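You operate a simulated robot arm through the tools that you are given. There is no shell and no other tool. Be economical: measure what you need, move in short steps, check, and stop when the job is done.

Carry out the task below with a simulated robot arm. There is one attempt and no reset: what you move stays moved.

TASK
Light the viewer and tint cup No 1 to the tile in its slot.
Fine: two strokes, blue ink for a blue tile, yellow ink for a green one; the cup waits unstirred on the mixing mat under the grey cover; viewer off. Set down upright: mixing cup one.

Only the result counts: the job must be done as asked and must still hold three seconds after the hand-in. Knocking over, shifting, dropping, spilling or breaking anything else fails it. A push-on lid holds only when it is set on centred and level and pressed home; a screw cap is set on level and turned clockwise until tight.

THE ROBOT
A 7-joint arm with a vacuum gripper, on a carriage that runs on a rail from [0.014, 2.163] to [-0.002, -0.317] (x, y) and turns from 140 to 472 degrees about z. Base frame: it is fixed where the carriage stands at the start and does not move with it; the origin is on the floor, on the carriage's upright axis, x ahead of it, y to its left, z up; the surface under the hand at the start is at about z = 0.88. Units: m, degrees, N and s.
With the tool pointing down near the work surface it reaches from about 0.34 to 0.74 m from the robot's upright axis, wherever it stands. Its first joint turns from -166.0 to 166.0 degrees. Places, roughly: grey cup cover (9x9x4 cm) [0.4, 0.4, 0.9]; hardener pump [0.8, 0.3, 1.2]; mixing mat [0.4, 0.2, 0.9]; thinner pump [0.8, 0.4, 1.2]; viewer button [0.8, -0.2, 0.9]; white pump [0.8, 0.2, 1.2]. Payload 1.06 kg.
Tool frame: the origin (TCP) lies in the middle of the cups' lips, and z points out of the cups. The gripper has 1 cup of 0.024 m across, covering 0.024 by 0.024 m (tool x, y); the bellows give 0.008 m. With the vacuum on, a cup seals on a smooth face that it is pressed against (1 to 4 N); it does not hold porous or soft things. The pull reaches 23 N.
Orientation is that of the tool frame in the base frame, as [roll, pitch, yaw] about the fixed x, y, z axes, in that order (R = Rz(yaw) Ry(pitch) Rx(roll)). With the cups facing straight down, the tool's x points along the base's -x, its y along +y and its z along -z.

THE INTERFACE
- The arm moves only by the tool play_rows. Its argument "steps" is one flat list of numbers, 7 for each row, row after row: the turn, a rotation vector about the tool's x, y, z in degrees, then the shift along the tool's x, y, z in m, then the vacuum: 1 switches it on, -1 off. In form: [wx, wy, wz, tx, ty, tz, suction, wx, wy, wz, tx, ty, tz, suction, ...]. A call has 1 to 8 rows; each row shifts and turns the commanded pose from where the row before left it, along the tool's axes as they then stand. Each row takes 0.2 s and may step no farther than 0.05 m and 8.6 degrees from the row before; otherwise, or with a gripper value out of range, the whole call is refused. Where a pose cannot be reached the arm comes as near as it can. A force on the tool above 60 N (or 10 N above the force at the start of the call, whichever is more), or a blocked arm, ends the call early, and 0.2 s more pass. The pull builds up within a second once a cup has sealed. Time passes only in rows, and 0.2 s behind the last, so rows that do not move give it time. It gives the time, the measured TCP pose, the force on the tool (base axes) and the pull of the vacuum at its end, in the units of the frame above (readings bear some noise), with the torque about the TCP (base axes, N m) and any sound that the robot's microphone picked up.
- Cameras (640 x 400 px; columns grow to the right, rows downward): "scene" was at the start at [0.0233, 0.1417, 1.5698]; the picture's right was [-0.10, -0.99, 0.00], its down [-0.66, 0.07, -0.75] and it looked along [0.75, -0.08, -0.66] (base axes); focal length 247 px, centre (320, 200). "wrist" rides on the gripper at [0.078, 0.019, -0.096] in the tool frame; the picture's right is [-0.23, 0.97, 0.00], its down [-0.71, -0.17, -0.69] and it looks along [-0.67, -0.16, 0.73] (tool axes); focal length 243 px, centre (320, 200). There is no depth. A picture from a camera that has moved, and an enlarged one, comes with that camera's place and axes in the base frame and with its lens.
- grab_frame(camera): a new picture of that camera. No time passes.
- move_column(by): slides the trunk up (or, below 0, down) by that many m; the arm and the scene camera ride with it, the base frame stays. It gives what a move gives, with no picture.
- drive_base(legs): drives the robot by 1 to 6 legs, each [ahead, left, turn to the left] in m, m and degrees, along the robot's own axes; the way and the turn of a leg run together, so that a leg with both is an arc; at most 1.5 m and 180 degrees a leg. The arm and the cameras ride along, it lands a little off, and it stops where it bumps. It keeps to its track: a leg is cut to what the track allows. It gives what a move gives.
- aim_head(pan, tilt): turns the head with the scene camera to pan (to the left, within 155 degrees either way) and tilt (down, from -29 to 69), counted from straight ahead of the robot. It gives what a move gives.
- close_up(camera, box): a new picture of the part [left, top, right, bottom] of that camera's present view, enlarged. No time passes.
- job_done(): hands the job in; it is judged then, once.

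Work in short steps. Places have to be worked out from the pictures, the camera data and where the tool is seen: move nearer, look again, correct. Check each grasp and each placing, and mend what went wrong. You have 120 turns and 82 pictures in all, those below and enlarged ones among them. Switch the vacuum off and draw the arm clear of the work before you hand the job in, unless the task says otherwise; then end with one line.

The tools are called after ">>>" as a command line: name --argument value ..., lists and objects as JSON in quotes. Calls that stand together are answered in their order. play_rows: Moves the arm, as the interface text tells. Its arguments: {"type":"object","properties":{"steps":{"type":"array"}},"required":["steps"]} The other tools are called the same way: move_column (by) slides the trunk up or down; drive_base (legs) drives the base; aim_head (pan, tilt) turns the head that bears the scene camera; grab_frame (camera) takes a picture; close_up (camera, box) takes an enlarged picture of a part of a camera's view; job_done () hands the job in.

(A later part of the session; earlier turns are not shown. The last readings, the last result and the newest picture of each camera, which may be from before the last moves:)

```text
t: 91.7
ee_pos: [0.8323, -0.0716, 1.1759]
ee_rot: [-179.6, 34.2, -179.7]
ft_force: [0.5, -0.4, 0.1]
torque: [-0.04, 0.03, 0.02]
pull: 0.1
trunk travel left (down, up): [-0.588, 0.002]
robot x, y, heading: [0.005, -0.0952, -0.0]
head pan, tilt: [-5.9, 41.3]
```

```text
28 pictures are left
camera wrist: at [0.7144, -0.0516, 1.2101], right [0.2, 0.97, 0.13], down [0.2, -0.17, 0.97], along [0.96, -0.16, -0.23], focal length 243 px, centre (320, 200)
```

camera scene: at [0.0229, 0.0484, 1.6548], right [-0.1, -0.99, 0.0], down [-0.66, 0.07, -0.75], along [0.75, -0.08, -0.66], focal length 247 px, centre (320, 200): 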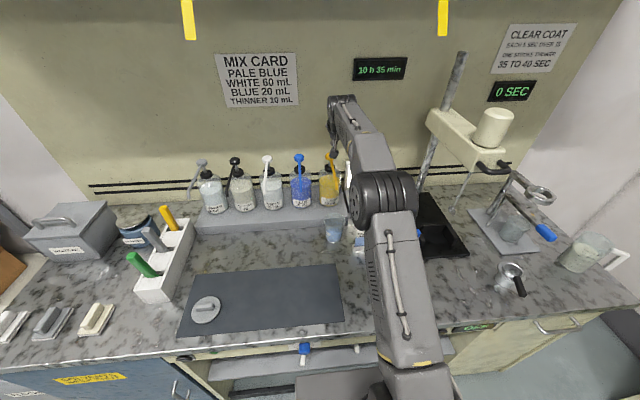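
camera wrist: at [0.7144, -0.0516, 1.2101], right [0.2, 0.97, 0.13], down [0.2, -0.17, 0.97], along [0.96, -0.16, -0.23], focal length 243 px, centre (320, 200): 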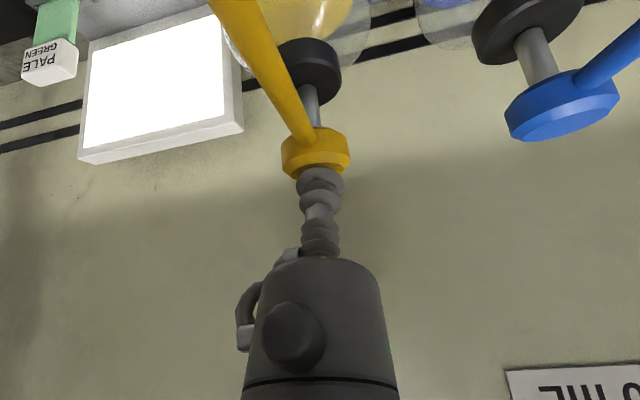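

The head is back up with no force on it. Stroke two.

>>> play_rows --steps '[0, 0, 0, 0.0028, 0, 0.0041, -1, 0, 0, 0, 0.0028, 0, 0.0041, -1, 0, 0, 0, 0.0028, 0, 0.0041, -1, 0, 0, 0, 0.0028, 0, 0.0041, -1, 0, 0, 0, 0.0028, 0, 0.0041, -1]'

>>> play_rows --steps '[0, 0, 0, 0.0028, 0, 0.0041, -1, 0, 0, 0, 0.0028, 0, 0.0041, -1]'

>>> play_rows --steps '[0, 0, 0, 0.0028, 0, 0.0041, -1, 0, 0, 0, 0.0028, 0, 0.0041, -1]'

>>> close_up --camera "scene" --box '[290, 140, 390, 260]'

```text
t: 92.9
ee_pos: [0.8312, -0.0705, 1.1532]
ee_rot: [-179.6, 34.3, -179.7]
ft_force: [0.2, 2.2, 8.7]
torque: [-0.01, 0.11, -0.12]
pull: 0.2
trunk travel left (down, up): [-0.588, 0.002]
robot x, y, heading: [-0.0006, -0.0926, 0.4]
head pan, tilt: [-5.9, 41.3]
```

```text
t: 93.5
ee_pos: [0.8334, -0.0711, 1.1462]
ee_rot: [-179.6, 34.9, -179.8]
ft_force: [10.0, 3.4, 29.7]
torque: [0.02, 0.37, -0.13]
pull: 0.1
trunk travel left (down, up): [-0.588, 0.002]
robot x, y, heading: [-0.0033, -0.0915, 0.0]
head pan, tilt: [-5.9, 41.3]
```

```text
t: 94.1
ee_pos: [0.832, -0.0721, 1.1447]
ee_rot: [-179.6, 35.6, -179.9]
ft_force: [16.7, 2.0, 53.6]
torque: [0.01, 0.63, -0.14]
pull: 0.0
trunk travel left (down, up): [-0.588, 0.002]
robot x, y, heading: [0.0004, -0.0969, -0.0]
head pan, tilt: [-5.9, 41.3]
```

```text
3.33 times, centred on (340, 200) of scene
camera zoom: at [0.0183, 0.0486, 1.6554], right [-0.1, -0.99, 0.0], down [-0.65, 0.07, -0.75], along [0.75, -0.08, -0.66], focal length 823 px, centre (253, 200)
```

zoom: 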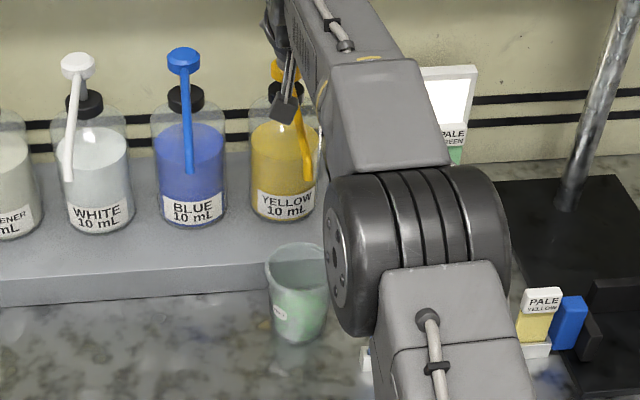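

The cup is now green after two strokes. I'll raise clear of the pump, back off, and move over to the viewer button.

>>> play_rows --steps '[0, 0, 0, -0.0056, 0, -0.0083, -1, 0, 0, 0, -0.0112, 0, -0.0166, -1, 0, 0, 0, -0.0169, 0, -0.0248, -1, 0, 0, 0, -0.0169, 0, -0.0248, -1, 0, 0, 0, 0.025, -0.03, -0.018, -1, 0, 0, 0, 0.025, -0.03, -0.018, -1, 0, 0, 0, 0, -0.03, 0, -1, 0, 0, 0, 0, -0.031, 0, -1]'

>>> move_column --by -0.085

```text
t: 95.9
ee_pos: [0.8088, -0.1942, 1.2374]
ee_rot: [-179.6, 34.2, -179.8]
ft_force: [-0.4, 0.2, -0.2]
torque: [-0.01, -0.01, -0.01]
pull: 0.1
out of reach, approached as far as the arm can: row 3, 4, 5, 6, 8
trunk travel left (down, up): [-0.588, 0.002]
robot x, y, heading: [-0.0019, -0.0965, 0.0]
head pan, tilt: [-5.9, 41.3]
```

```text
t: 97.1
ee_pos: [0.8102, -0.194, 1.1517]
ee_rot: [-179.6, 34.3, -179.7]
ft_force: [-0.2, 0.5, -0.5]
torque: [-0.01, 0.0, -0.01]
pull: 0.0
trunk travel left (down, up): [-0.503, 0.087]
robot x, y, heading: [-0.0016, -0.0959, 0.1]
head pan, tilt: [-5.9, 41.3]
```

Lined up over the button. I'll descend to just above it.

>>> play_rows --steps '[0, 0, 0, 0.0173, 0, 0.033, -1, 0, 0, 0, 0.0173, 0, 0.033, -1, 0, 0, 0, 0.0173, 0, 0.033, -1, 0, 0, 0, 0.0173, 0, 0.033, -1, 0, 0, 0, 0.0173, 0, 0.033, -1, 0, 0, 0, 0, 0, 0, -1]'

>>> grab_frame --camera "wrist"

```text
t: 98.5
ee_pos: [0.8432, -0.1953, 0.9683]
ee_rot: [-179.6, 34.3, -179.8]
ft_force: [0.7, 0.3, 0.1]
torque: [-0.01, 0.04, -0.01]
pull: 0.0
out of reach, approached as far as the arm can: row 1, 2, 4
trunk travel left (down, up): [-0.503, 0.087]
robot x, y, heading: [0.003, -0.0925, -0.0]
head pan, tilt: [-5.9, 41.3]
```

```text
26 pictures are left
camera wrist: at [0.7255, -0.1762, 1.0026], right [0.2, 0.97, 0.13], down [0.2, -0.17, 0.97], along [0.96, -0.16, -0.23], focal length 243 px, centre (320, 200)
```

wrist: 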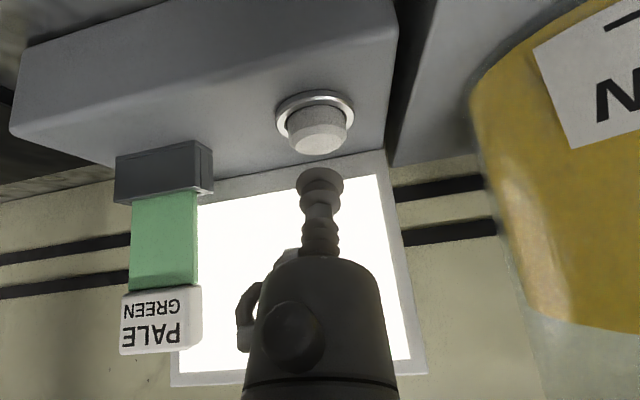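

I'll correct x back to 0.832 and press as before until it clicks.

>>> play_rows --steps '[0, 0, 0, 0.0091, 0.002, -0.0062, -1, 0, 0, 0, 0.0028, 0, 0.0041, -1, 0, 0, 0, 0.0028, 0, 0.0041, -1, 0, 0, 0, 0.0028, 0, 0.0041, -1, 0, 0, 0, 0.0028, 0, 0.0041, -1, 0, 0, 0, 0, 0, 0, -1]'

>>> play_rows --steps '[0, 0, 0, 0.0017, 0, 0.0025, -1, 0, 0, 0, 0.0017, 0, 0.0025, -1, 0, 0, 0, 0, 0, 0, -1]'

```text
t: 99.9
ee_pos: [0.8429, -0.1965, 0.9507]
ee_rot: [-179.7, 34.3, -179.8]
ft_force: [0.3, 1.3, 2.6]
torque: [0.01, 0.01, -0.04]
pull: 0.0
out of reach, approached as far as the arm can: row 1
trunk travel left (down, up): [-0.503, 0.087]
robot x, y, heading: [-0.0026, -0.0899, 0.1]
head pan, tilt: [-5.9, 41.3]
```

```text
t: 100.7
ee_pos: [0.8433, -0.1968, 0.944]
ee_rot: [-179.6, 34.2, -179.8]
ft_force: [0.6, -1.1, 4.3]
torque: [-0.02, 0.06, 0.02]
pull: 0.1
trunk travel left (down, up): [-0.503, 0.087]
robot x, y, heading: [-0.0008, -0.0945, 0.1]
head pan, tilt: [-5.9, 41.3]
heard: click
```

Click heard once. I'll raise and check that the viewer is off.

>>> play_rows --steps '[0, 0, 0, -0.0056, 0, -0.0083, -1, 0, 0, 0, -0.005, 0, -0.03, -1, 0, 0, 0, 0, 0, -0.035, -1, 0, 0, 0, 0, 0, -0.035, -1, 0, 0, 0, 0, 0, -0.035, -1]'

>>> grab_frame --camera "wrist"

```text
t: 101.9
ee_pos: [0.8261, -0.2057, 1.0766]
ee_rot: [-179.5, 34.1, -179.8]
ft_force: [0.2, 0.2, -0.2]
torque: [-0.04, -0.02, 0.03]
pull: 0.1
out of reach, approached as far as the arm can: row 2, 3, 4, 5
trunk travel left (down, up): [-0.503, 0.087]
robot x, y, heading: [0.0013, -0.0924, 0.3]
head pan, tilt: [-5.9, 41.3]
```

```text
25 pictures are left
camera wrist: at [0.7081, -0.1858, 1.112], right [0.2, 0.97, 0.13], down [0.2, -0.17, 0.97], along [0.96, -0.16, -0.23], focal length 243 px, centre (320, 200)
```

wrist: 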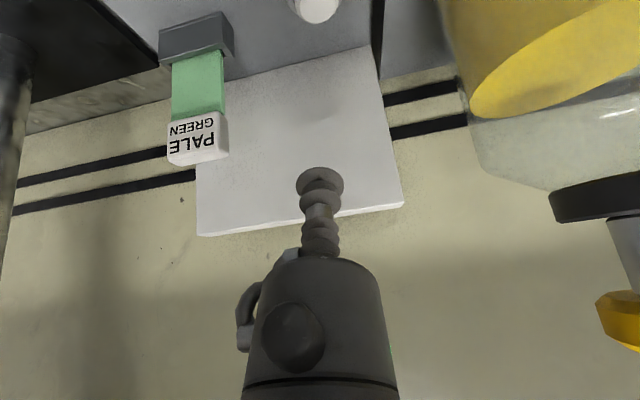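

The viewer is off. I'll retreat gently and check that the arm follows.

>>> play_rows --steps '[0, 0, 0, 0.0219, 0, -0.039, -1, 0, 0, 0, 0.0219, 0, -0.039, -1, 0, 0, 0, 0.0219, 0, -0.039, -1]'

>>> play_rows --steps '[0, 0, 0, 0.0219, 0, -0.039, -1, 0, 0, 0, 0.0219, 0, -0.039, -1, 0, 0, 0, 0.0219, 0, -0.039, -1, 0, 0, 0, 0.0219, 0, -0.039, -1, 0, 0, 0, 0.0219, 0, -0.039, -1]'

```text
t: 102.7
ee_pos: [0.797, -0.221, 1.1643]
ee_rot: [-179.6, 34.2, -179.8]
ft_force: [-0.2, 0.0, -0.3]
torque: [-0.02, -0.02, -0.01]
pull: 0.0
out of reach, approached as far as the arm can: row 1, 2, 3
trunk travel left (down, up): [-0.503, 0.087]
robot x, y, heading: [0.0002, -0.0937, 0.2]
head pan, tilt: [-5.9, 41.3]
```

```text
t: 103.9
ee_pos: [0.7062, -0.2481, 1.3242]
ee_rot: [-179.6, 34.2, -179.8]
ft_force: [-0.2, 0.4, 0.3]
torque: [0.01, 0.03, -0.01]
pull: 0.1
out of reach, approached as far as the arm can: row 1, 2, 3, 4, 5
trunk travel left (down, up): [-0.503, 0.087]
robot x, y, heading: [-0.0023, -0.0923, 0.0]
head pan, tilt: [-5.9, 41.3]
```

It still reports a limit, with a drift to -y. I'll look at the posture.

>>> grab_frame --camera "scene"

```text
24 pictures are left
camera scene: at [0.0223, 0.0483, 1.5698], right [-0.1, -0.99, 0.0], down [-0.66, 0.07, -0.75], along [0.75, -0.08, -0.66], focal length 247 px, centre (320, 200)
```

scene: 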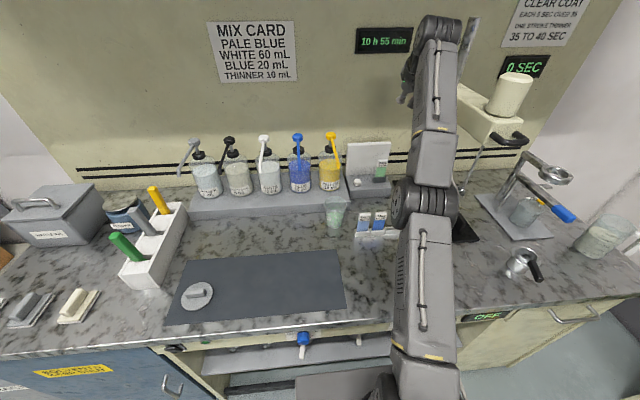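

I'll pull the TCP back and left towards home to free the posture.

>>> play_rows --steps '[0, 0, 0, 0.029, 0.025, -0.0197, -1, 0, 0, 0, 0.029, 0.025, -0.0197, -1, 0, 0, 0, 0.029, 0.025, -0.0197, -1, 0, 0, 0, 0.029, 0.025, -0.0197, -1, 0, 0, 0, 0.029, 0.015, -0.0197, -1, 0, 0, 0, 0.029, 0.015, -0.0197, -1]'

```text
t: 105.3
ee_pos: [0.6231, -0.1396, 1.438]
ee_rot: [-179.6, 34.1, -179.8]
ft_force: [0.0, -0.4, -0.2]
torque: [0.0, 0.01, 0.0]
pull: 0.0
out of reach, approached as far as the arm can: row 1, 2, 3, 4, 5, 6
trunk travel left (down, up): [-0.503, 0.087]
robot x, y, heading: [0.0021, -0.0926, 0.4]
head pan, tilt: [-5.9, 41.3]
```

The arm crossed into an elbow-down posture at full stretch, so the wrist bend is now limiting. At this safe height I'll untilt the tool, which should push the elbow back up.

>>> play_rows --steps '[0, 8, 0, 0, 0, 0, -1, 0, 8, 0, 0, 0, 0, -1, 0, 8, 0, 0, 0, 0, -1]'

>>> grab_frame --camera "scene"

```text
t: 106.1
ee_pos: [0.5603, -0.1289, 1.4144]
ee_rot: [-179.6, 14.2, -179.9]
ft_force: [0.5, 0.5, 0.4]
torque: [-0.01, -0.02, 0.02]
pull: 0.1
out of reach, approached as far as the arm can: row 1, 2, 3
trunk travel left (down, up): [-0.503, 0.087]
robot x, y, heading: [-0.0002, -0.095, -0.1]
head pan, tilt: [-5.9, 41.3]
```

```text
23 pictures are left
camera scene: at [0.0222, 0.0489, 1.5698], right [-0.1, -0.99, 0.0], down [-0.66, 0.07, -0.75], along [0.75, -0.08, -0.66], focal length 247 px, centre (320, 200)
```

scene: 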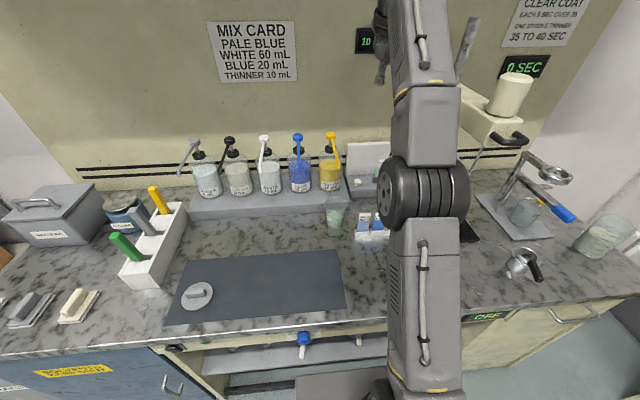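

Untilting helps. I'll tilt further back while stretching outward at height, to push the elbow across to the upper side.

>>> play_rows --steps '[0, 8, 0, -0.03, 0, 0.007, -1, 0, 8, 0, -0.03, 0, 0.003, -1, 0, 8, 0, -0.03, 0, 0, -1, 0, 8, 0, -0.03, 0, -0.003, -1, 0, 8, 0, -0.03, 0, -0.006, -1]'

>>> play_rows --steps '[0, 8, 0, -0.02, 0, -0.006, -1, 0, 8, 0, -0.02, 0, -0.006, -1, 0, 8, 0, -0.02, 0, -0.006, -1]'

>>> grab_frame --camera "scene"

```text
t: 107.3
ee_pos: [0.5221, -0.122, 1.3897]
ee_rot: [-179.6, 3.9, 180.0]
ft_force: [-0.4, -0.3, -1.0]
torque: [0.0, -0.01, -0.02]
pull: 0.1
out of reach, approached as far as the arm can: row 1, 2, 3, 4, 5
trunk travel left (down, up): [-0.503, 0.087]
robot x, y, heading: [0.0004, -0.0929, 0.2]
head pan, tilt: [-5.9, 41.3]
```

```text
t: 108.1
ee_pos: [0.4464, -0.1285, 1.3235]
ee_rot: [-179.2, -14.4, 179.8]
ft_force: [0.2, -0.1, 0.2]
torque: [-0.03, -0.02, -0.03]
pull: 0.0
out of reach, approached as far as the arm can: row 1, 2, 3
trunk travel left (down, up): [-0.503, 0.087]
robot x, y, heading: [0.002, -0.0939, 0.3]
head pan, tilt: [-5.9, 41.3]
```

```text
22 pictures are left
camera scene: at [0.0242, 0.0492, 1.5697], right [-0.1, -0.99, 0.0], down [-0.66, 0.07, -0.75], along [0.75, -0.08, -0.66], focal length 247 px, centre (320, 200)
```

scene: 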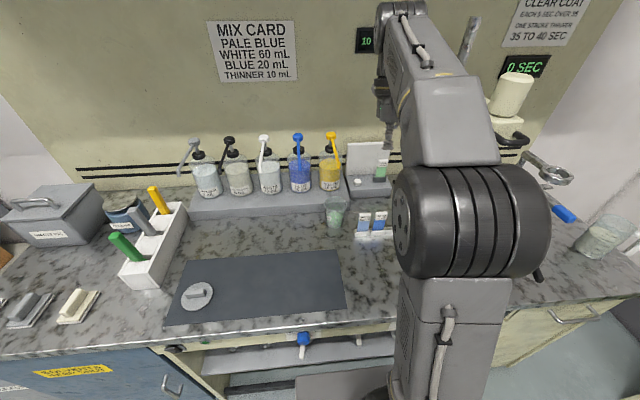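

The elbow looks to have come up. I'll test plain motions again: level the tool and move back.

>>> play_rows --steps '[0, -7, 0, 0, 0, 0, -1, 0, -7, 0, 0, 0, 0, -1, 0, 0, 0, 0.02, 0, 0, -1, 0, 0, 0, 0.02, 0, 0, -1]'

```text
t: 109.1
ee_pos: [0.4056, -0.1288, 1.3251]
ee_rot: [-179.6, -2.0, 179.9]
ft_force: [1.0, 0.1, -0.3]
torque: [0.0, 0.0, 0.01]
pull: 0.1
trunk travel left (down, up): [-0.503, 0.087]
robot x, y, heading: [-0.004, -0.0891, -0.1]
head pan, tilt: [-5.9, 41.3]
```

Fully reachable again. I'll repeat the known-good approach to the horizontal pose: roll +90°, shift left, drive right, then tilt.

>>> play_rows --steps '[0, -2, 8, 0, 0, 0, -1, 0, 0, 8.2, 0, 0, 0, -1, 0, 0, 8.2, 0, 0, 0, -1, 0, 0, 8.2, 0, 0, 0, -1, 0, 0, 8.2, 0, 0, 0, -1, 0, 0, 8.2, 0, 0, 0, -1, 0, 0, 8.2, 0, 0, 0, -1, 0, 0, 8.2, 0, 0, 0, -1]'

>>> play_rows --steps '[0, 0, 8.2, 0, 0, 0, -1, 0, 0, 8.2, 0, 0, 0, -1, 0, 0, 8.2, 0, 0, 0, -1, 0, 0, 0, 0.045, 0, 0.004, -1, 0, 0, 0, 0.045, 0, 0.005, -1, 0, 0, 0, 0.045, 0, 0.005, -1, 0, 0, 0, 0.045, 0, 0.005, -1, 0, 0, 0, 0.045, 0, 0.005, -1]'

>>> play_rows --steps '[0, 0, 0, 0.045, 0, 0, -1, 0, 0, 0, 0.03, 0, 0, -1]'

>>> drive_base --legs '[[0, -0.218, 0]]'

```text
t: 110.9
ee_pos: [0.4062, -0.1286, 1.3252]
ee_rot: [-179.8, 0.5, 114.3]
ft_force: [0.5, 1.1, -0.4]
torque: [-0.02, 0.01, -0.01]
pull: 0.2
trunk travel left (down, up): [-0.503, 0.087]
robot x, y, heading: [-0.0014, -0.088, 0.0]
head pan, tilt: [-5.9, 41.3]
```

```text
t: 112.7
ee_pos: [0.4082, 0.0977, 1.2973]
ee_rot: [-179.8, 0.6, 89.9]
ft_force: [0.3, 0.8, -0.4]
torque: [-0.01, 0.02, 0.02]
pull: 0.1
trunk travel left (down, up): [-0.503, 0.087]
robot x, y, heading: [-0.0006, -0.0913, 0.2]
head pan, tilt: [-5.9, 41.3]
```

```text
t: 113.3
ee_pos: [0.4074, 0.1735, 1.2966]
ee_rot: [-179.9, 0.6, 89.9]
ft_force: [-0.3, 0.6, -0.4]
torque: [-0.01, 0.01, -0.01]
pull: 0.0
trunk travel left (down, up): [-0.503, 0.087]
robot x, y, heading: [-0.0014, -0.0944, 0.1]
head pan, tilt: [-5.9, 41.3]
```

```text
t: 115.0
ee_pos: [0.4056, -0.0477, 1.2985]
ee_rot: [-180.0, 0.5, 89.9]
ft_force: [-0.1, 0.7, 0.1]
torque: [0.0, 0.02, -0.01]
pull: 0.1
trunk travel left (down, up): [-0.503, 0.087]
robot x, y, heading: [-0.0028, -0.3137, 0.2]
head pan, tilt: [-5.9, 41.3]
```

Matches the earlier state. I'll tilt to horizontal, then lower to carrying height.

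>>> play_rows --steps '[0, 8.2, 0, 0, 0, 0, -1, 0, 8.2, 0, 0, 0, 0, -1, 0, 8.2, 0, 0, 0, 0, -1, 0, 8.2, 0, 0, 0, 0, -1, 0, 8.2, 0, 0, 0, 0, -1, 0, 8.2, 0, 0, 0, 0, -1]'

>>> play_rows --steps '[0, 8.2, 0, 0, 0, 0, -1, 0, 8.2, 0, 0, 0, 0, -1, 0, 8.2, 0, 0, 0, 0, -1, 0, 8.2, 0, 0, 0, 0, -1, 0, 8.5, 0, 0, 0, 0, -1]'

>>> play_rows --steps '[0, 0, 0, -0.0426, 0.002, 0.021, -1, 0, 0, 0, -0.0426, 0.002, 0.021, -1, 0, 0, 0, -0.0426, 0.002, 0.021, -1, 0, 0, 0, -0.0426, 0.002, 0.021, -1, 0, 0, 0, -0.0426, 0.002, 0.021, -1, 0, 0, 0, -0.0426, 0.002, 0.021, -1, 0, 0, 0, -0.0426, 0.002, 0.021, -1, 0, 0, 0, 0, 0, 0, -1]'

```text
t: 116.4
ee_pos: [0.4057, -0.0478, 1.2976]
ee_rot: [-180.0, -48.8, 89.9]
ft_force: [-0.5, -0.2, -0.2]
torque: [0.03, -0.02, 0.03]
pull: 0.1
trunk travel left (down, up): [-0.503, 0.087]
robot x, y, heading: [-0.003, -0.3116, -0.0]
head pan, tilt: [-5.9, 41.3]
```

```text
t: 117.6
ee_pos: [0.4048, -0.0481, 1.2972]
ee_rot: [4.5, -89.9, -94.6]
ft_force: [0.0, 0.6, 0.1]
torque: [-0.04, -0.01, 0.01]
pull: 0.0
trunk travel left (down, up): [-0.503, 0.087]
robot x, y, heading: [-0.003, -0.3124, -0.1]
head pan, tilt: [-5.9, 41.3]
```

```text
t: 119.4
ee_pos: [0.4207, 0.097, 0.9987]
ee_rot: [-118.5, -89.9, 28.4]
ft_force: [0.1, 0.0, 0.2]
torque: [-0.02, 0.01, 0.01]
pull: 0.1
trunk travel left (down, up): [-0.503, 0.087]
robot x, y, heading: [-0.0013, -0.3106, -0.2]
head pan, tilt: [-5.9, 41.3]
```

On track. Now the same swing to +x, ending short of the cup.

>>> play_rows --steps '[-5, 0, 0, 0, 0.0077, -0.0092, -1, -5, 0, 0, 0, 0.0085, -0.0085, -1, -5, 0, 0, 0, 0.0092, -0.0078, -1, -5, 0, 0, 0, 0.0098, -0.0069, -1, -5, 0, 0, 0, 0.0103, -0.006, -1, -5, 0, 0, 0, 0.0109, -0.005, -1]'

>>> play_rows --steps '[-5, 0, 0, 0, 0.0113, -0.0042, -1, -5, 0, 0, 0, 0.0116, -0.0031, -1, -5, 0, 0, 0, 0.0118, -0.0021, -1, -5, 0, 0, 0, 0.0119, -0.0011, -1, -5, 0, 0, 0, 0.012, 0, -1, -5, 0, 0, 0, 0.0119, 0.001, -1]'

>>> play_rows --steps '[-5, 0, 0, 0, 0.0118, 0.0021, -1, -5, 0, 0, 0, 0.0116, 0.0031, -1, -5, 0, 0, 0, 0.0112, 0.0041, -1, -5, 0, 0, 0, 0.0109, 0.005, -1, -5, 0, 0, 0, 0.0104, 0.006, -1, -5, 0, 0, 0, 0.0099, 0.0069, -1, 0, 0, 0, 0, 0, 0, -1]'

>>> grab_frame --camera "wrist"

```text
t: 120.8
ee_pos: [0.4668, 0.0441, 0.9989]
ee_rot: [-152.6, -90.0, 32.5]
ft_force: [-0.3, -0.8, -0.1]
torque: [0.0, -0.02, -0.01]
pull: 0.1
trunk travel left (down, up): [-0.503, 0.087]
robot x, y, heading: [-0.0044, -0.3123, -0.0]
head pan, tilt: [-5.9, 41.3]
```

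```text
t: 122.2
ee_pos: [0.5134, -0.0121, 0.9997]
ee_rot: [-31.9, -89.9, -118.2]
ft_force: [0.5, -0.3, 0.3]
torque: [0.0, -0.02, 0.02]
pull: 0.1
trunk travel left (down, up): [-0.503, 0.087]
robot x, y, heading: [-0.0002, -0.3154, 0.3]
head pan, tilt: [-5.9, 41.3]
```

```text
t: 123.8
ee_pos: [0.5579, -0.066, 0.9983]
ee_rot: [156.3, -90.0, 23.6]
ft_force: [-0.4, -0.5, -0.4]
torque: [-0.02, 0.0, -0.02]
pull: 0.1
trunk travel left (down, up): [-0.503, 0.087]
robot x, y, heading: [-0.0021, -0.313, 0.1]
head pan, tilt: [-5.9, 41.3]
```

```text
21 pictures are left
camera wrist: at [0.4631, -0.0841, 1.0775], right [0.0, -0.97, -0.23], down [-0.69, 0.17, -0.71], along [0.73, 0.16, -0.67], focal length 243 px, centre (320, 200)
```

wrist: 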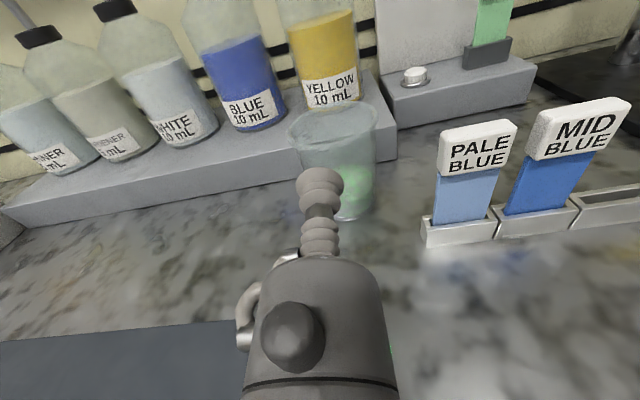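

The cup is straight ahead, green. I'll lower to grip height and advance to just short of it with the vacuum on.

>>> play_rows --steps '[0, 0, 0, -0.025, 0.002, 0, 1, 0, 0, 0, -0.025, 0.0015, 0, 1, 0, 0, 0, 0, 0, 0.03, 1, 0, 0, 0, 0, 0, 0.025, 1, 0, 0, 0, 0, 0, 0.005, 1, 0, 0, 0, 0, 0, 0, 1]'

>>> play_rows --steps '[0, 0, 0, 0, 0, 0.002, 1, 0, 0, 0, 0, 0, 0.002, 1, 0, 0, 0, 0, 0, 0.002, 1, 0, 0, 0, 0, 0, 0.001, 1, 0, 0, 0, 0, 0, 0, 1, 0, 0, 0, 0, 0, 0, 1]'

```text
t: 125.2
ee_pos: [0.6174, -0.0691, 0.9501]
ee_rot: [-36.5, -89.9, -143.6]
ft_force: [0.3, 0.3, -0.1]
torque: [-0.02, -0.02, -0.02]
pull: 0.1
trunk travel left (down, up): [-0.503, 0.087]
robot x, y, heading: [-0.0037, -0.3134, 0.1]
head pan, tilt: [-5.9, 41.3]
```

```text
t: 126.6
ee_pos: [0.6244, -0.0704, 0.9496]
ee_rot: [-34.4, -90.0, -145.7]
ft_force: [0.0, 0.2, -0.4]
torque: [0.0, 0.0, 0.02]
pull: 0.0
trunk travel left (down, up): [-0.503, 0.087]
robot x, y, heading: [0.0017, -0.3138, -0.1]
head pan, tilt: [-5.9, 41.3]
```

>>> play_rows --steps '[0, 0, 0, 0, 0, 0.002, 1, 0, 0, 0, 0, 0, 0.002, 1, 0, 0, 0, 0, 0, 0.002, 1, 0, 0, 0, 0, 0, 0, 1, 0, 0, 0, 0, 0, 0, 1]'

```text
t: 127.8
ee_pos: [0.6303, -0.0703, 0.9505]
ee_rot: [118.0, -90.0, 62.0]
ft_force: [-0.1, 0.1, 1.1]
torque: [-0.08, -0.1, -0.04]
pull: 22.9
trunk travel left (down, up): [-0.503, 0.087]
robot x, y, heading: [-0.0034, -0.3113, 0.1]
head pan, tilt: [-5.9, 41.3]
```

Sealed at 23 N. I'll lift 5 cm, then look.

>>> play_rows --steps '[0, 0, 0, 0.005, 0, 0, 1, 0, 0, 0, 0.01, 0, 0, 1, 0, 0, 0, 0.012, 0, 0, 1, 0, 0, 0, 0.012, 0, 0, 1, 0, 0, 0, 0.011, 0, 0, 1, 0, 0, 0, 0, 0, 0, 1]'

>>> grab_frame --camera "wrist"

```text
t: 129.2
ee_pos: [0.6316, -0.069, 0.9995]
ee_rot: [173.4, -90.0, 6.5]
ft_force: [0.3, 1.1, -0.9]
torque: [0.01, 0.0, -0.02]
pull: 23.0
trunk travel left (down, up): [-0.503, 0.087]
robot x, y, heading: [-0.0039, -0.3128, -0.1]
head pan, tilt: [-5.9, 41.3]
```

```text
20 pictures are left
camera wrist: at [0.5368, -0.088, 1.0786], right [0.0, -0.97, -0.24], down [-0.69, 0.17, -0.71], along [0.73, 0.16, -0.67], focal length 243 px, centre (320, 200)
```

wrist: 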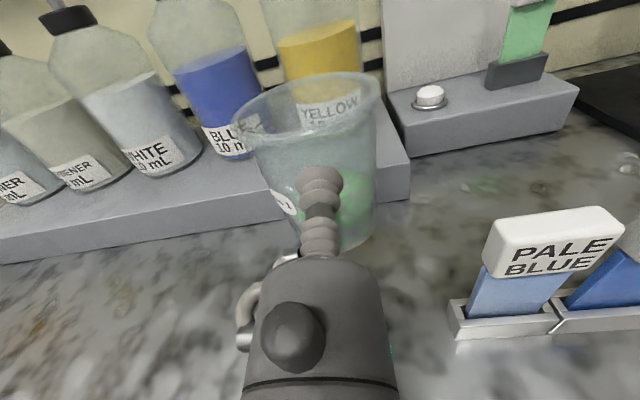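

The cup is held level. I'll reverse the swing back towards the mat in three parts, watching for any reach warnings.

>>> play_rows --steps '[5, 0, 0, 0, -0.0112, -0.0116, 1, 5, 0, 0, 0, -0.0121, -0.0106, 1, 5, 0, 0, 0, -0.013, -0.0096, 1, 5, 0, 0, 0, -0.0138, -0.0083, 1, 5, 0, 0, 0, -0.0145, -0.0071, 1, 5, 0, 0, 0, -0.015, -0.0058, 1]'

```text
t: 130.6
ee_pos: [0.5618, -0.002, 0.998]
ee_rot: [-151.3, -90.0, 1.4]
ft_force: [0.2, 0.4, -1.5]
torque: [-0.02, 0.01, -0.02]
pull: 22.6
trunk travel left (down, up): [-0.503, 0.087]
robot x, y, heading: [-0.0041, -0.3131, 0.2]
head pan, tilt: [-5.9, 41.3]
```

>>> play_rows --steps '[5, 0, 0, 0, -0.0155, -0.0045, 1, 5, 0, 0, 0, -0.0158, -0.0031, 1, 5, 0, 0, 0, -0.0161, -0.0017, 1, 5, 0, 0, 0, -0.0161, -0.0003, 1, 5, 0, 0, 0, -0.0161, 0.0011, 1, 5, 0, 0, 0, -0.0159, 0.0024, 1]'

>>> play_rows --steps '[5, 0, 0, 0, -0.0157, 0.0039, 1, 5, 0, 0, 0, -0.0152, 0.0052, 1, 5, 0, 0, 0, -0.0147, 0.0065, 1, 5, 0, 0, 0, -0.0141, 0.0078, 1, 5, 0, 0, 0, -0.0134, 0.009, 1, 5, 0, 0, 0, -0.0126, 0.0101, 1, 0, 0, 0, 0, 0, 0, 1]'

>>> grab_frame --camera "wrist"

>>> close_up --camera "scene" --box '[80, 200, 340, 350]'

```text
t: 132.0
ee_pos: [0.4941, 0.0655, 0.9995]
ee_rot: [-124.4, -90.0, 4.4]
ft_force: [-0.2, 0.5, -0.9]
torque: [-0.02, 0.0, -0.02]
pull: 22.7
trunk travel left (down, up): [-0.503, 0.087]
robot x, y, heading: [-0.0016, -0.3086, 0.2]
head pan, tilt: [-5.9, 41.3]
```

```text
t: 133.6
ee_pos: [0.4231, 0.1294, 0.9985]
ee_rot: [19.6, -90.0, -109.6]
ft_force: [1.4, -0.8, -1.4]
torque: [-0.02, -0.04, 0.01]
pull: 23.0
trunk travel left (down, up): [-0.503, 0.087]
robot x, y, heading: [-0.0016, -0.3164, -0.1]
head pan, tilt: [-5.9, 41.3]
```

```text
19 pictures are left
camera wrist: at [0.4429, 0.0354, 1.0776], right [0.97, 0.0, -0.24], down [-0.17, -0.69, -0.71], along [-0.16, 0.73, -0.67], focal length 243 px, centre (320, 200)
```

wrist: 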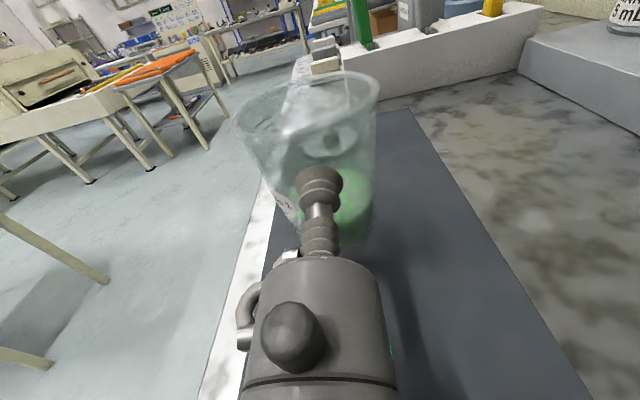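

```text
2.46 times, centred on (210, 275) of scene
camera zoom: at [0.0212, -0.1708, 1.5698], right [-0.1, -0.99, 0.0], down [-0.66, 0.07, -0.75], along [0.75, -0.08, -0.66], focal length 608 px, centre (591, 15)
```

zoom: 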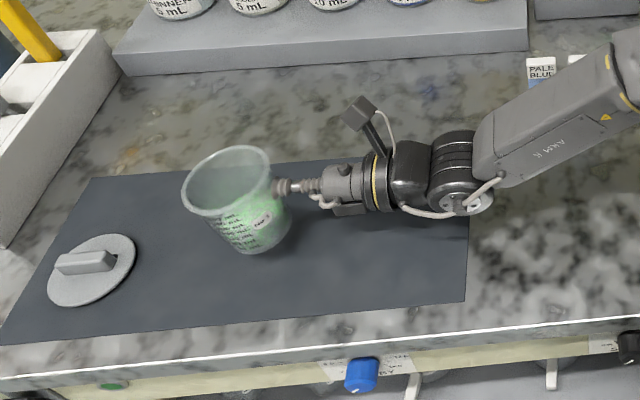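

Over the mat. I'll lower slowly to contact.

>>> play_rows --steps '[0, 0, 0, -0.015, 0, 0, 1, 0, 0, 0, -0.015, 0, 0, 1, 0, 0, 0, -0.01, 0, 0, 1, 0, 0, 0, -0.002, 0, 0, 1, 0, 0, 0, 0, 0, 0, 1]'

>>> play_rows --steps '[0, 0, 0, -0.002, 0, 0, 1, 0, 0, 0, -0.002, 0, 0, 1, 0, 0, 0, -0.001, 0, 0, 1, 0, 0, 0, 0, 0, 0, 1]'

```text
t: 134.8
ee_pos: [0.4209, 0.1315, 0.9571]
ee_rot: [56.3, -90.0, -146.3]
ft_force: [-0.3, -0.4, -0.3]
torque: [-0.01, -0.01, -0.02]
pull: 23.2
trunk travel left (down, up): [-0.503, 0.087]
robot x, y, heading: [-0.0043, -0.3068, -0.2]
head pan, tilt: [-5.9, 41.3]
```

```text
t: 135.8
ee_pos: [0.4228, 0.1306, 0.9521]
ee_rot: [-132.4, -89.9, 42.4]
ft_force: [-0.7, 0.4, -1.5]
torque: [-0.01, 0.04, 0.01]
pull: 22.7
trunk travel left (down, up): [-0.503, 0.087]
robot x, y, heading: [-0.0031, -0.3108, 0.1]
head pan, tilt: [-5.9, 41.3]
```

>>> play_rows --steps '[0, 0, 0, -0.001, 0, 0, 1, 0, 0, 0, -0.001, 0, 0, 1, 0, 0, 0, 0, 0, 0, 1]'

>>> play_rows --steps '[0, 0, 0, -0.001, 0, 0, 1, 0, 0, 0, 0, 0, 0, 1]'

```text
t: 136.6
ee_pos: [0.4225, 0.1313, 0.9502]
ee_rot: [-132.4, -90.0, 42.2]
ft_force: [-0.3, -0.3, -1.7]
torque: [-0.02, -0.03, -0.02]
pull: 22.5
trunk travel left (down, up): [-0.503, 0.087]
robot x, y, heading: [-0.0027, -0.313, -0.1]
head pan, tilt: [-5.9, 41.3]
```

```text
t: 137.2
ee_pos: [0.4228, 0.1309, 0.9502]
ee_rot: [-108.2, -89.9, 18.3]
ft_force: [-0.9, -0.9, -1.0]
torque: [0.05, 0.0, 0.0]
pull: 22.7
trunk travel left (down, up): [-0.503, 0.087]
robot x, y, heading: [-0.0027, -0.3102, 0.0]
head pan, tilt: [-5.9, 41.3]
```

>>> play_rows --steps '[0, 0, 0, -0.001, 0, 0, 1, 0, 0, 0, -0.001, 0, 0, 1, 0, 0, 0, 0, 0, 0, 1]'

>>> close_up --camera "scene" --box '[140, 240, 240, 310]'

```text
t: 138.0
ee_pos: [0.4214, 0.1322, 0.9482]
ee_rot: [7.0, -90.0, -97.0]
ft_force: [-0.8, -2.3, 4.2]
torque: [0.13, -0.11, -0.01]
pull: 22.8
trunk travel left (down, up): [-0.503, 0.087]
robot x, y, heading: [0.0009, -0.313, -0.1]
head pan, tilt: [-5.9, 41.3]
```

```text
5.71 times, centred on (190, 275) of scene
camera zoom: at [0.0208, -0.1714, 1.5699], right [-0.1, -0.99, 0.0], down [-0.66, 0.07, -0.75], along [0.75, -0.08, -0.66], focal length 1411 px, centre (1063, -229)
```

zoom: 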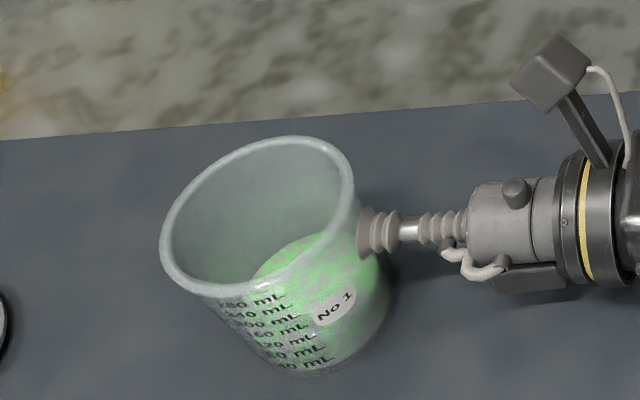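

Contact at 4 N, and the contents are visibly unstirred green. I'll release and draw back.

>>> play_rows --steps '[0, 0, 0, 0, 0, 0, -1, 0, 0, 0, 0, 0, 0, -1, 0, 0, 0, 0, 0, 0, -1, 0, 0, 0, 0, 0, 0, -1, 0, 0, 0, 0, 0, -0.003, -1, 0, 0, 0, 0, 0, -0.006, -1, 0, 0, 0, 0, 0, -0.02, -1, 0, 0, 0, 0, 0, -0.03, -1]'

>>> grab_frame --camera "wrist"

```text
t: 139.8
ee_pos: [0.4215, 0.0722, 0.9468]
ee_rot: [-141.3, -89.9, 51.4]
ft_force: [-0.6, -0.2, -0.6]
torque: [-0.01, 0.02, -0.06]
pull: 0.0
trunk travel left (down, up): [-0.503, 0.087]
robot x, y, heading: [0.0009, -0.3143, 0.2]
head pan, tilt: [-5.9, 41.3]
```

```text
16 pictures are left
camera wrist: at [0.4413, -0.023, 1.025], right [0.97, 0.0, -0.24], down [-0.17, -0.69, -0.71], along [-0.16, 0.73, -0.67], focal length 243 px, centre (320, 200)
```

wrist: 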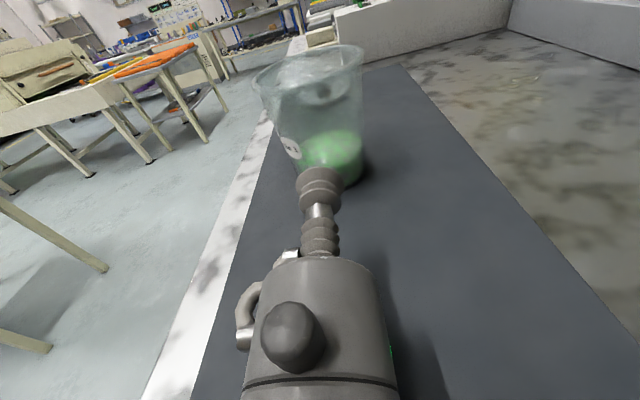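

The cup stands upright at (0.4215, 0.167). I'll retreat up along the known path and return to tool-down.

>>> play_rows --steps '[0, 0, 0, 0.02, -0.001, -0.03, -1, 0, 0, 0, 0.045, -0.002, -0.015, -1, 0, 0, 0, 0.047, -0.002, -0.015, -1, 0, 0, 0, 0.047, -0.002, -0.015, -1, 0, 0, 0, 0.047, -0.002, -0.015, -1, 0, 0, 0, 0.047, -0.002, -0.015, -1, 0, 0, 0, 0.047, -0.002, -0.015, -1, 0, 0, 0, 0.047, -0.002, 0, -1]'

>>> play_rows --steps '[0, -8.2, 0, 0, 0, 0, -1, 0, -8.2, 0, 0, 0, 0, -1, 0, -8.2, 0, 0, 0, 0, -1, 0, -8.2, 0, 0, 0, 0, -1, 0, -8.2, 0, 0, 0, 0, -1, 0, -8.2, 0, 0, 0, 0, -1]'

>>> play_rows --steps '[0, -8.2, 0, 0, 0, 0, -1, 0, -8.2, 0, 0, 0, 0, -1, 0, -8.2, 0, 0, 0, 0, -1, 0, -8.2, 0, 0, 0, 0, -1, 0, -8, 0, 0, 0, 0, -1]'

>>> drive_base --legs '[[0, 0.32, 0]]'

```text
t: 141.6
ee_pos: [0.4097, -0.0464, 1.2959]
ee_rot: [-120.1, -89.9, 30.1]
ft_force: [0.3, -0.7, -0.6]
torque: [0.01, -0.03, 0.0]
pull: 0.0
trunk travel left (down, up): [-0.503, 0.087]
robot x, y, heading: [-0.0019, -0.3133, 0.1]
head pan, tilt: [-5.9, 41.3]
```

```text
t: 143.0
ee_pos: [0.4076, -0.0481, 1.2937]
ee_rot: [-180.0, -40.7, 89.9]
ft_force: [0.1, 0.2, -0.2]
torque: [-0.01, 0.01, -0.01]
pull: 0.0
trunk travel left (down, up): [-0.503, 0.087]
robot x, y, heading: [-0.0042, -0.3138, -0.1]
head pan, tilt: [-5.9, 41.3]
```

```text
t: 144.2
ee_pos: [0.4075, -0.0466, 1.2946]
ee_rot: [179.9, 0.1, 89.9]
ft_force: [-0.6, 0.0, 0.5]
torque: [-0.03, -0.01, -0.03]
pull: 0.0
trunk travel left (down, up): [-0.503, 0.087]
robot x, y, heading: [-0.0002, -0.3127, -0.1]
head pan, tilt: [-5.9, 41.3]
```

```text
t: 146.3
ee_pos: [0.4092, 0.2745, 1.296]
ee_rot: [-180.0, 0.1, 90.0]
ft_force: [-0.2, -0.5, 0.0]
torque: [-0.02, -0.02, 0.02]
pull: 0.1
trunk travel left (down, up): [-0.503, 0.087]
robot x, y, heading: [0.0004, 0.0081, 0.3]
head pan, tilt: [-5.9, 41.3]
```

Tool is pointing down. I'll look at the cover from the wrist and scene cameras.

>>> grab_frame --camera "wrist"

>>> close_up --camera "scene" --box '[180, 240, 340, 340]'

```text
15 pictures are left
camera wrist: at [0.4288, 0.3541, 1.3904], right [0.97, -0.24, 0.0], down [-0.17, -0.71, 0.69], along [-0.16, -0.67, -0.73], focal length 243 px, centre (320, 200)
```

wrist: 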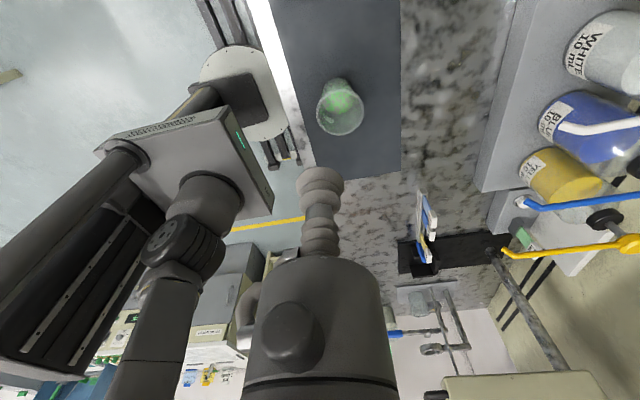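

```text
4.00 times, centred on (260, 290) of scene
camera zoom: at [0.0231, 0.1515, 1.5698], right [-0.1, -0.99, 0.0], down [-0.66, 0.07, -0.75], along [0.75, -0.08, -0.66], focal length 988 px, centre (560, -160)
```

zoom: 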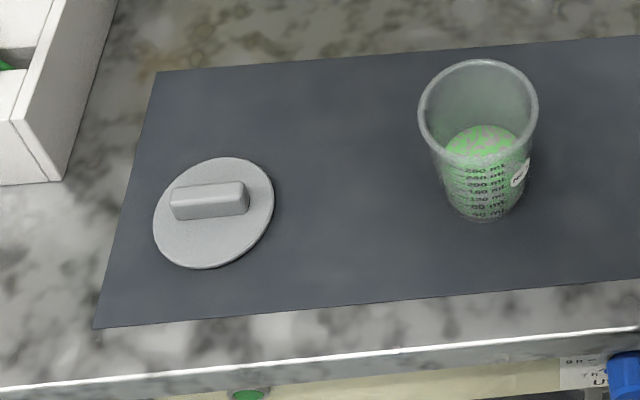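

The cover centre is about (0.405, 0.361), its handle bar runs along y, and there's a flat rim on both sides of the bar. I'll hover over the -x side of the rim.

>>> play_rows --steps '[0, 0, 0, 0.0108, -0.0039, 0.041, -1, 0, 0, 0, 0.0108, -0.0039, 0.041, -1, 0, 0, 0, 0.0108, -0.0039, 0.041, -1, 0, 0, 0, 0.0108, -0.0039, 0.041, -1, 0, 0, 0, 0.0108, -0.0039, 0.041, -1, 0, 0, 0, 0.0108, -0.0039, 0.041, -1, 0, 0, 0, 0.0108, -0.0039, 0.041, -1, 0, 0, 0, 0.0108, -0.0039, 0.041, -1]'

>>> grab_frame --camera "wrist"

```text
t: 148.1
ee_pos: [0.3769, 0.3606, 0.9667]
ee_rot: [-179.9, 0.0, 90.0]
ft_force: [0.1, 0.0, 0.6]
torque: [0.02, 0.0, 0.01]
pull: 0.1
trunk travel left (down, up): [-0.503, 0.087]
robot x, y, heading: [0.0019, 0.0104, 0.4]
head pan, tilt: [-5.9, 41.3]
```

```text
13 pictures are left
camera wrist: at [0.3964, 0.4392, 1.0625], right [0.97, -0.24, 0.0], down [-0.17, -0.71, 0.69], along [-0.16, -0.67, -0.73], focal length 243 px, centre (320, 200)
```

wrist: 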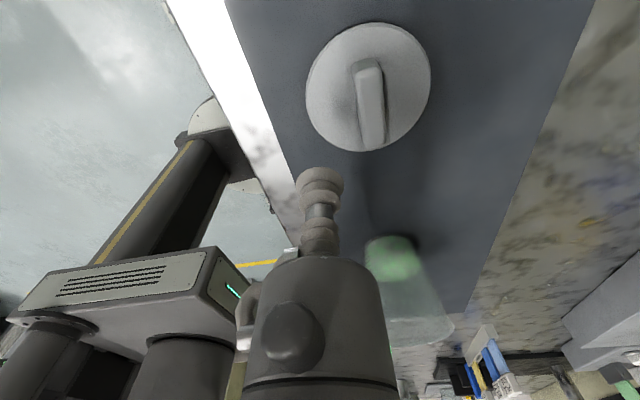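

The wrist view puts the cover centre at about (0.413, 0.377), and I trust it more at this range. I'll adjust and come lower to verify.

>>> play_rows --steps '[0, 0, 0, 0.0155, 0.009, 0, -1, 0, 0, 0, 0, 0, 0.03, -1, 0, 0, 0, 0, 0, 0, -1]'

>>> grab_frame --camera "wrist"

```text
t: 148.9
ee_pos: [0.3873, 0.3763, 0.9364]
ee_rot: [179.9, 0.0, 90.0]
ft_force: [0.3, -0.7, 0.1]
torque: [0.03, 0.02, 0.03]
pull: 0.0
trunk travel left (down, up): [-0.503, 0.087]
robot x, y, heading: [-0.0045, 0.0101, -0.2]
head pan, tilt: [-5.9, 41.3]
```

```text
12 pictures are left
camera wrist: at [0.4076, 0.455, 1.0315], right [0.97, -0.24, 0.0], down [-0.17, -0.71, 0.69], along [-0.16, -0.67, -0.73], focal length 243 px, centre (320, 200)
```

wrist: 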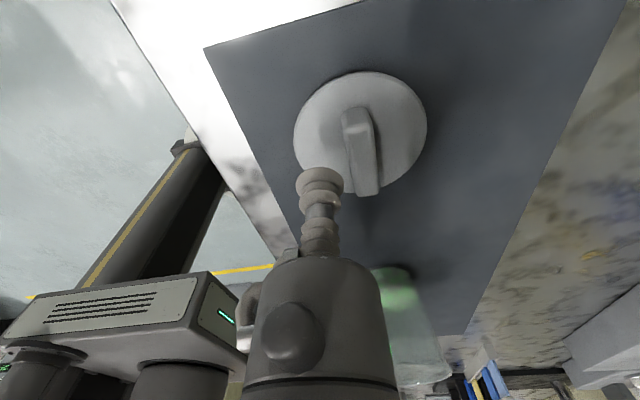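

The cover centre refines to (0.414, 0.379). I'll fine-adjust y and descend with the vacuum on until it seals.

>>> play_rows --steps '[0, 0, 0, 0.003, 0, 0.01, 1, 0, 0, 0, 0, 0, 0.01, 1, 0, 0, 0, 0, 0, 0.005, 1, 0, 0, 0, 0, 0, 0.003, 1, 0, 0, 0, 0, 0, 0, 1]'

>>> play_rows --steps '[0, 0, 0, 0, 0, 0.002, 1, 0, 0, 0, 0, 0, 0.002, 1, 0, 0, 0, 0, 0, 0.002, 1, 0, 0, 0, 0, 0, 0, 1]'

```text
t: 150.1
ee_pos: [0.3869, 0.3784, 0.9089]
ee_rot: [180.0, 0.0, 90.0]
ft_force: [-0.6, 0.1, -0.3]
torque: [-0.02, 0.0, 0.01]
pull: 0.0
trunk travel left (down, up): [-0.503, 0.087]
robot x, y, heading: [0.0015, 0.0116, 0.1]
head pan, tilt: [-5.9, 41.3]
```

```text
t: 151.1
ee_pos: [0.386, 0.3795, 0.9028]
ee_rot: [179.9, 0.0, 90.0]
ft_force: [-0.8, -0.5, 0.0]
torque: [-0.02, -0.01, -0.02]
pull: 0.1
trunk travel left (down, up): [-0.503, 0.087]
robot x, y, heading: [-0.0011, 0.0097, -0.2]
head pan, tilt: [-5.9, 41.3]
```

>>> play_rows --steps '[0, 0, 0, 0, 0, 0.002, 1, 0, 0, 0, 0, 0, 0.002, 1, 0, 0, 0, 0, 0, 0.002, 1, 0, 0, 0, 0, 0, 0, 1, 0, 0, 0, 0, 0, 0, 1]'

>>> play_rows --steps '[0, 0, 0, 0, 0, 0.001, 1, 0, 0, 0, 0, 0, 0.001, 1, 0, 0, 0, 0, 0, 0, 1, 0, 0, 0, 0, 0, 0, 1]'

```text
t: 152.3
ee_pos: [0.3867, 0.3786, 0.8965]
ee_rot: [-180.0, -0.1, 90.1]
ft_force: [-0.4, -0.3, -0.1]
torque: [-0.07, 0.04, 0.0]
pull: 0.1
trunk travel left (down, up): [-0.503, 0.087]
robot x, y, heading: [-0.0011, 0.0066, 0.0]
head pan, tilt: [-5.9, 41.3]
```

```text
t: 153.3
ee_pos: [0.3867, 0.3793, 0.895]
ee_rot: [-179.9, -0.2, 90.0]
ft_force: [-0.4, 0.1, -0.3]
torque: [0.01, 0.04, -0.02]
pull: 22.9
trunk travel left (down, up): [-0.503, 0.087]
robot x, y, heading: [0.0042, 0.0047, 0.2]
head pan, tilt: [-5.9, 41.3]
```

Sealed at z = 0.895. The cover centre is 0.028 m to +x of the TCP. I'll lift slowly and check that it hangs level.

>>> play_rows --steps '[0, 0, 0, 0, 0, -0.005, 1, 0, 0, 0, 0, 0, -0.015, 1, 0, 0, 0, 0, 0, -0.03, 1, 0, 0, 0, 0, 0, -0.03, 1, 0, 0, 0, 0, 0, -0.03, 1, 0, 0, 0, 0, 0, -0.03, 1, 0, 0, 0, 0, 0, 0, 1]'

>>> grab_frame --camera "wrist"

```text
t: 154.9
ee_pos: [0.3879, 0.3799, 1.0328]
ee_rot: [179.9, 0.0, 90.0]
ft_force: [0.4, -0.7, -1.4]
torque: [0.05, 0.02, -0.03]
pull: 23.0
trunk travel left (down, up): [-0.503, 0.087]
robot x, y, heading: [0.0, 0.0117, 0.2]
head pan, tilt: [-5.9, 41.3]
```

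```text
11 pictures are left
camera wrist: at [0.4066, 0.4586, 1.1295], right [0.97, -0.23, 0.0], down [-0.17, -0.71, 0.69], along [-0.16, -0.67, -0.73], focal length 243 px, centre (320, 200)
```

wrist: 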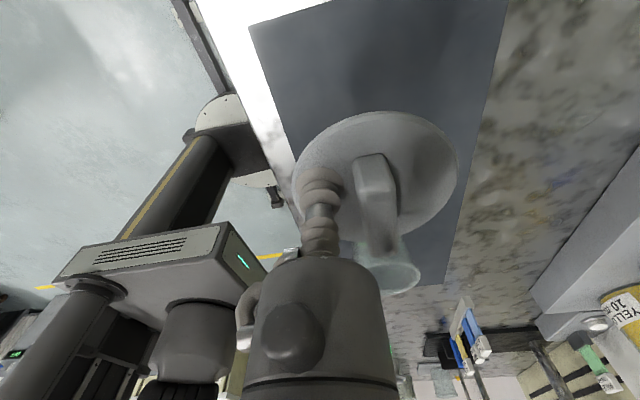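

The cover hangs as expected, offset 0.028 m. I'll carry it over the cup at (0.4215, 0.167).

>>> play_rows --steps '[0, 0, 0, -0.0305, 0.0008, 0, 1, 0, 0, 0, -0.0305, 0.0008, 0, 1, 0, 0, 0, -0.0305, 0.0008, 0, 1, 0, 0, 0, -0.0305, 0.0008, 0, 1, 0, 0, 0, -0.0305, 0.0008, 0, 1, 0, 0, 0, -0.0305, 0.0009, 0, 1, 0, 0, 0, -0.0295, 0.0009, 0, 1, 0, 0, 0, 0, 0, 0, 1]'

>>> grab_frame --camera "wrist"

>>> close_up --camera "scene" --box '[240, 210, 380, 320]'

```text
t: 156.7
ee_pos: [0.3918, 0.1668, 1.0357]
ee_rot: [-179.9, 0.0, 90.0]
ft_force: [-0.5, -0.2, -0.4]
torque: [0.01, 0.03, 0.0]
pull: 23.3
trunk travel left (down, up): [-0.503, 0.087]
robot x, y, heading: [0.0003, 0.0137, 0.1]
head pan, tilt: [-5.9, 41.3]
```

```text
10 pictures are left
camera wrist: at [0.412, 0.2452, 1.1316], right [0.97, -0.24, 0.0], down [-0.17, -0.71, 0.69], along [-0.16, -0.67, -0.73], focal length 243 px, centre (320, 200)
```

wrist: 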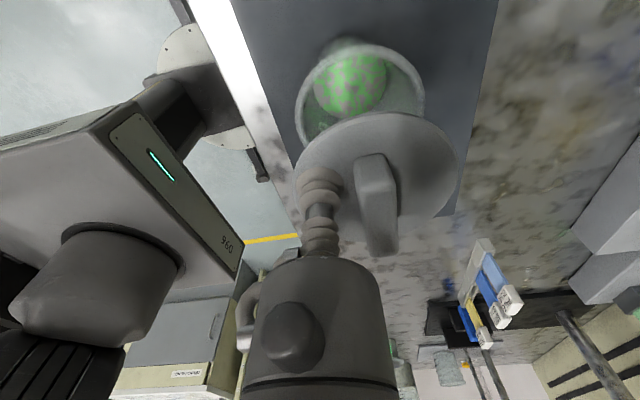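

```text
3.64 times, centred on (310, 265) of scene
camera zoom: at [0.0231, 0.1511, 1.5698], right [-0.1, -0.99, 0.0], down [-0.66, 0.07, -0.75], along [0.75, -0.08, -0.66], focal length 898 px, centre (356, -36)
```

zoom: 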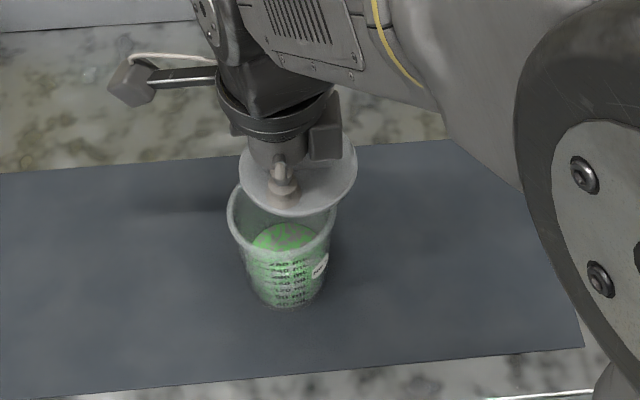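

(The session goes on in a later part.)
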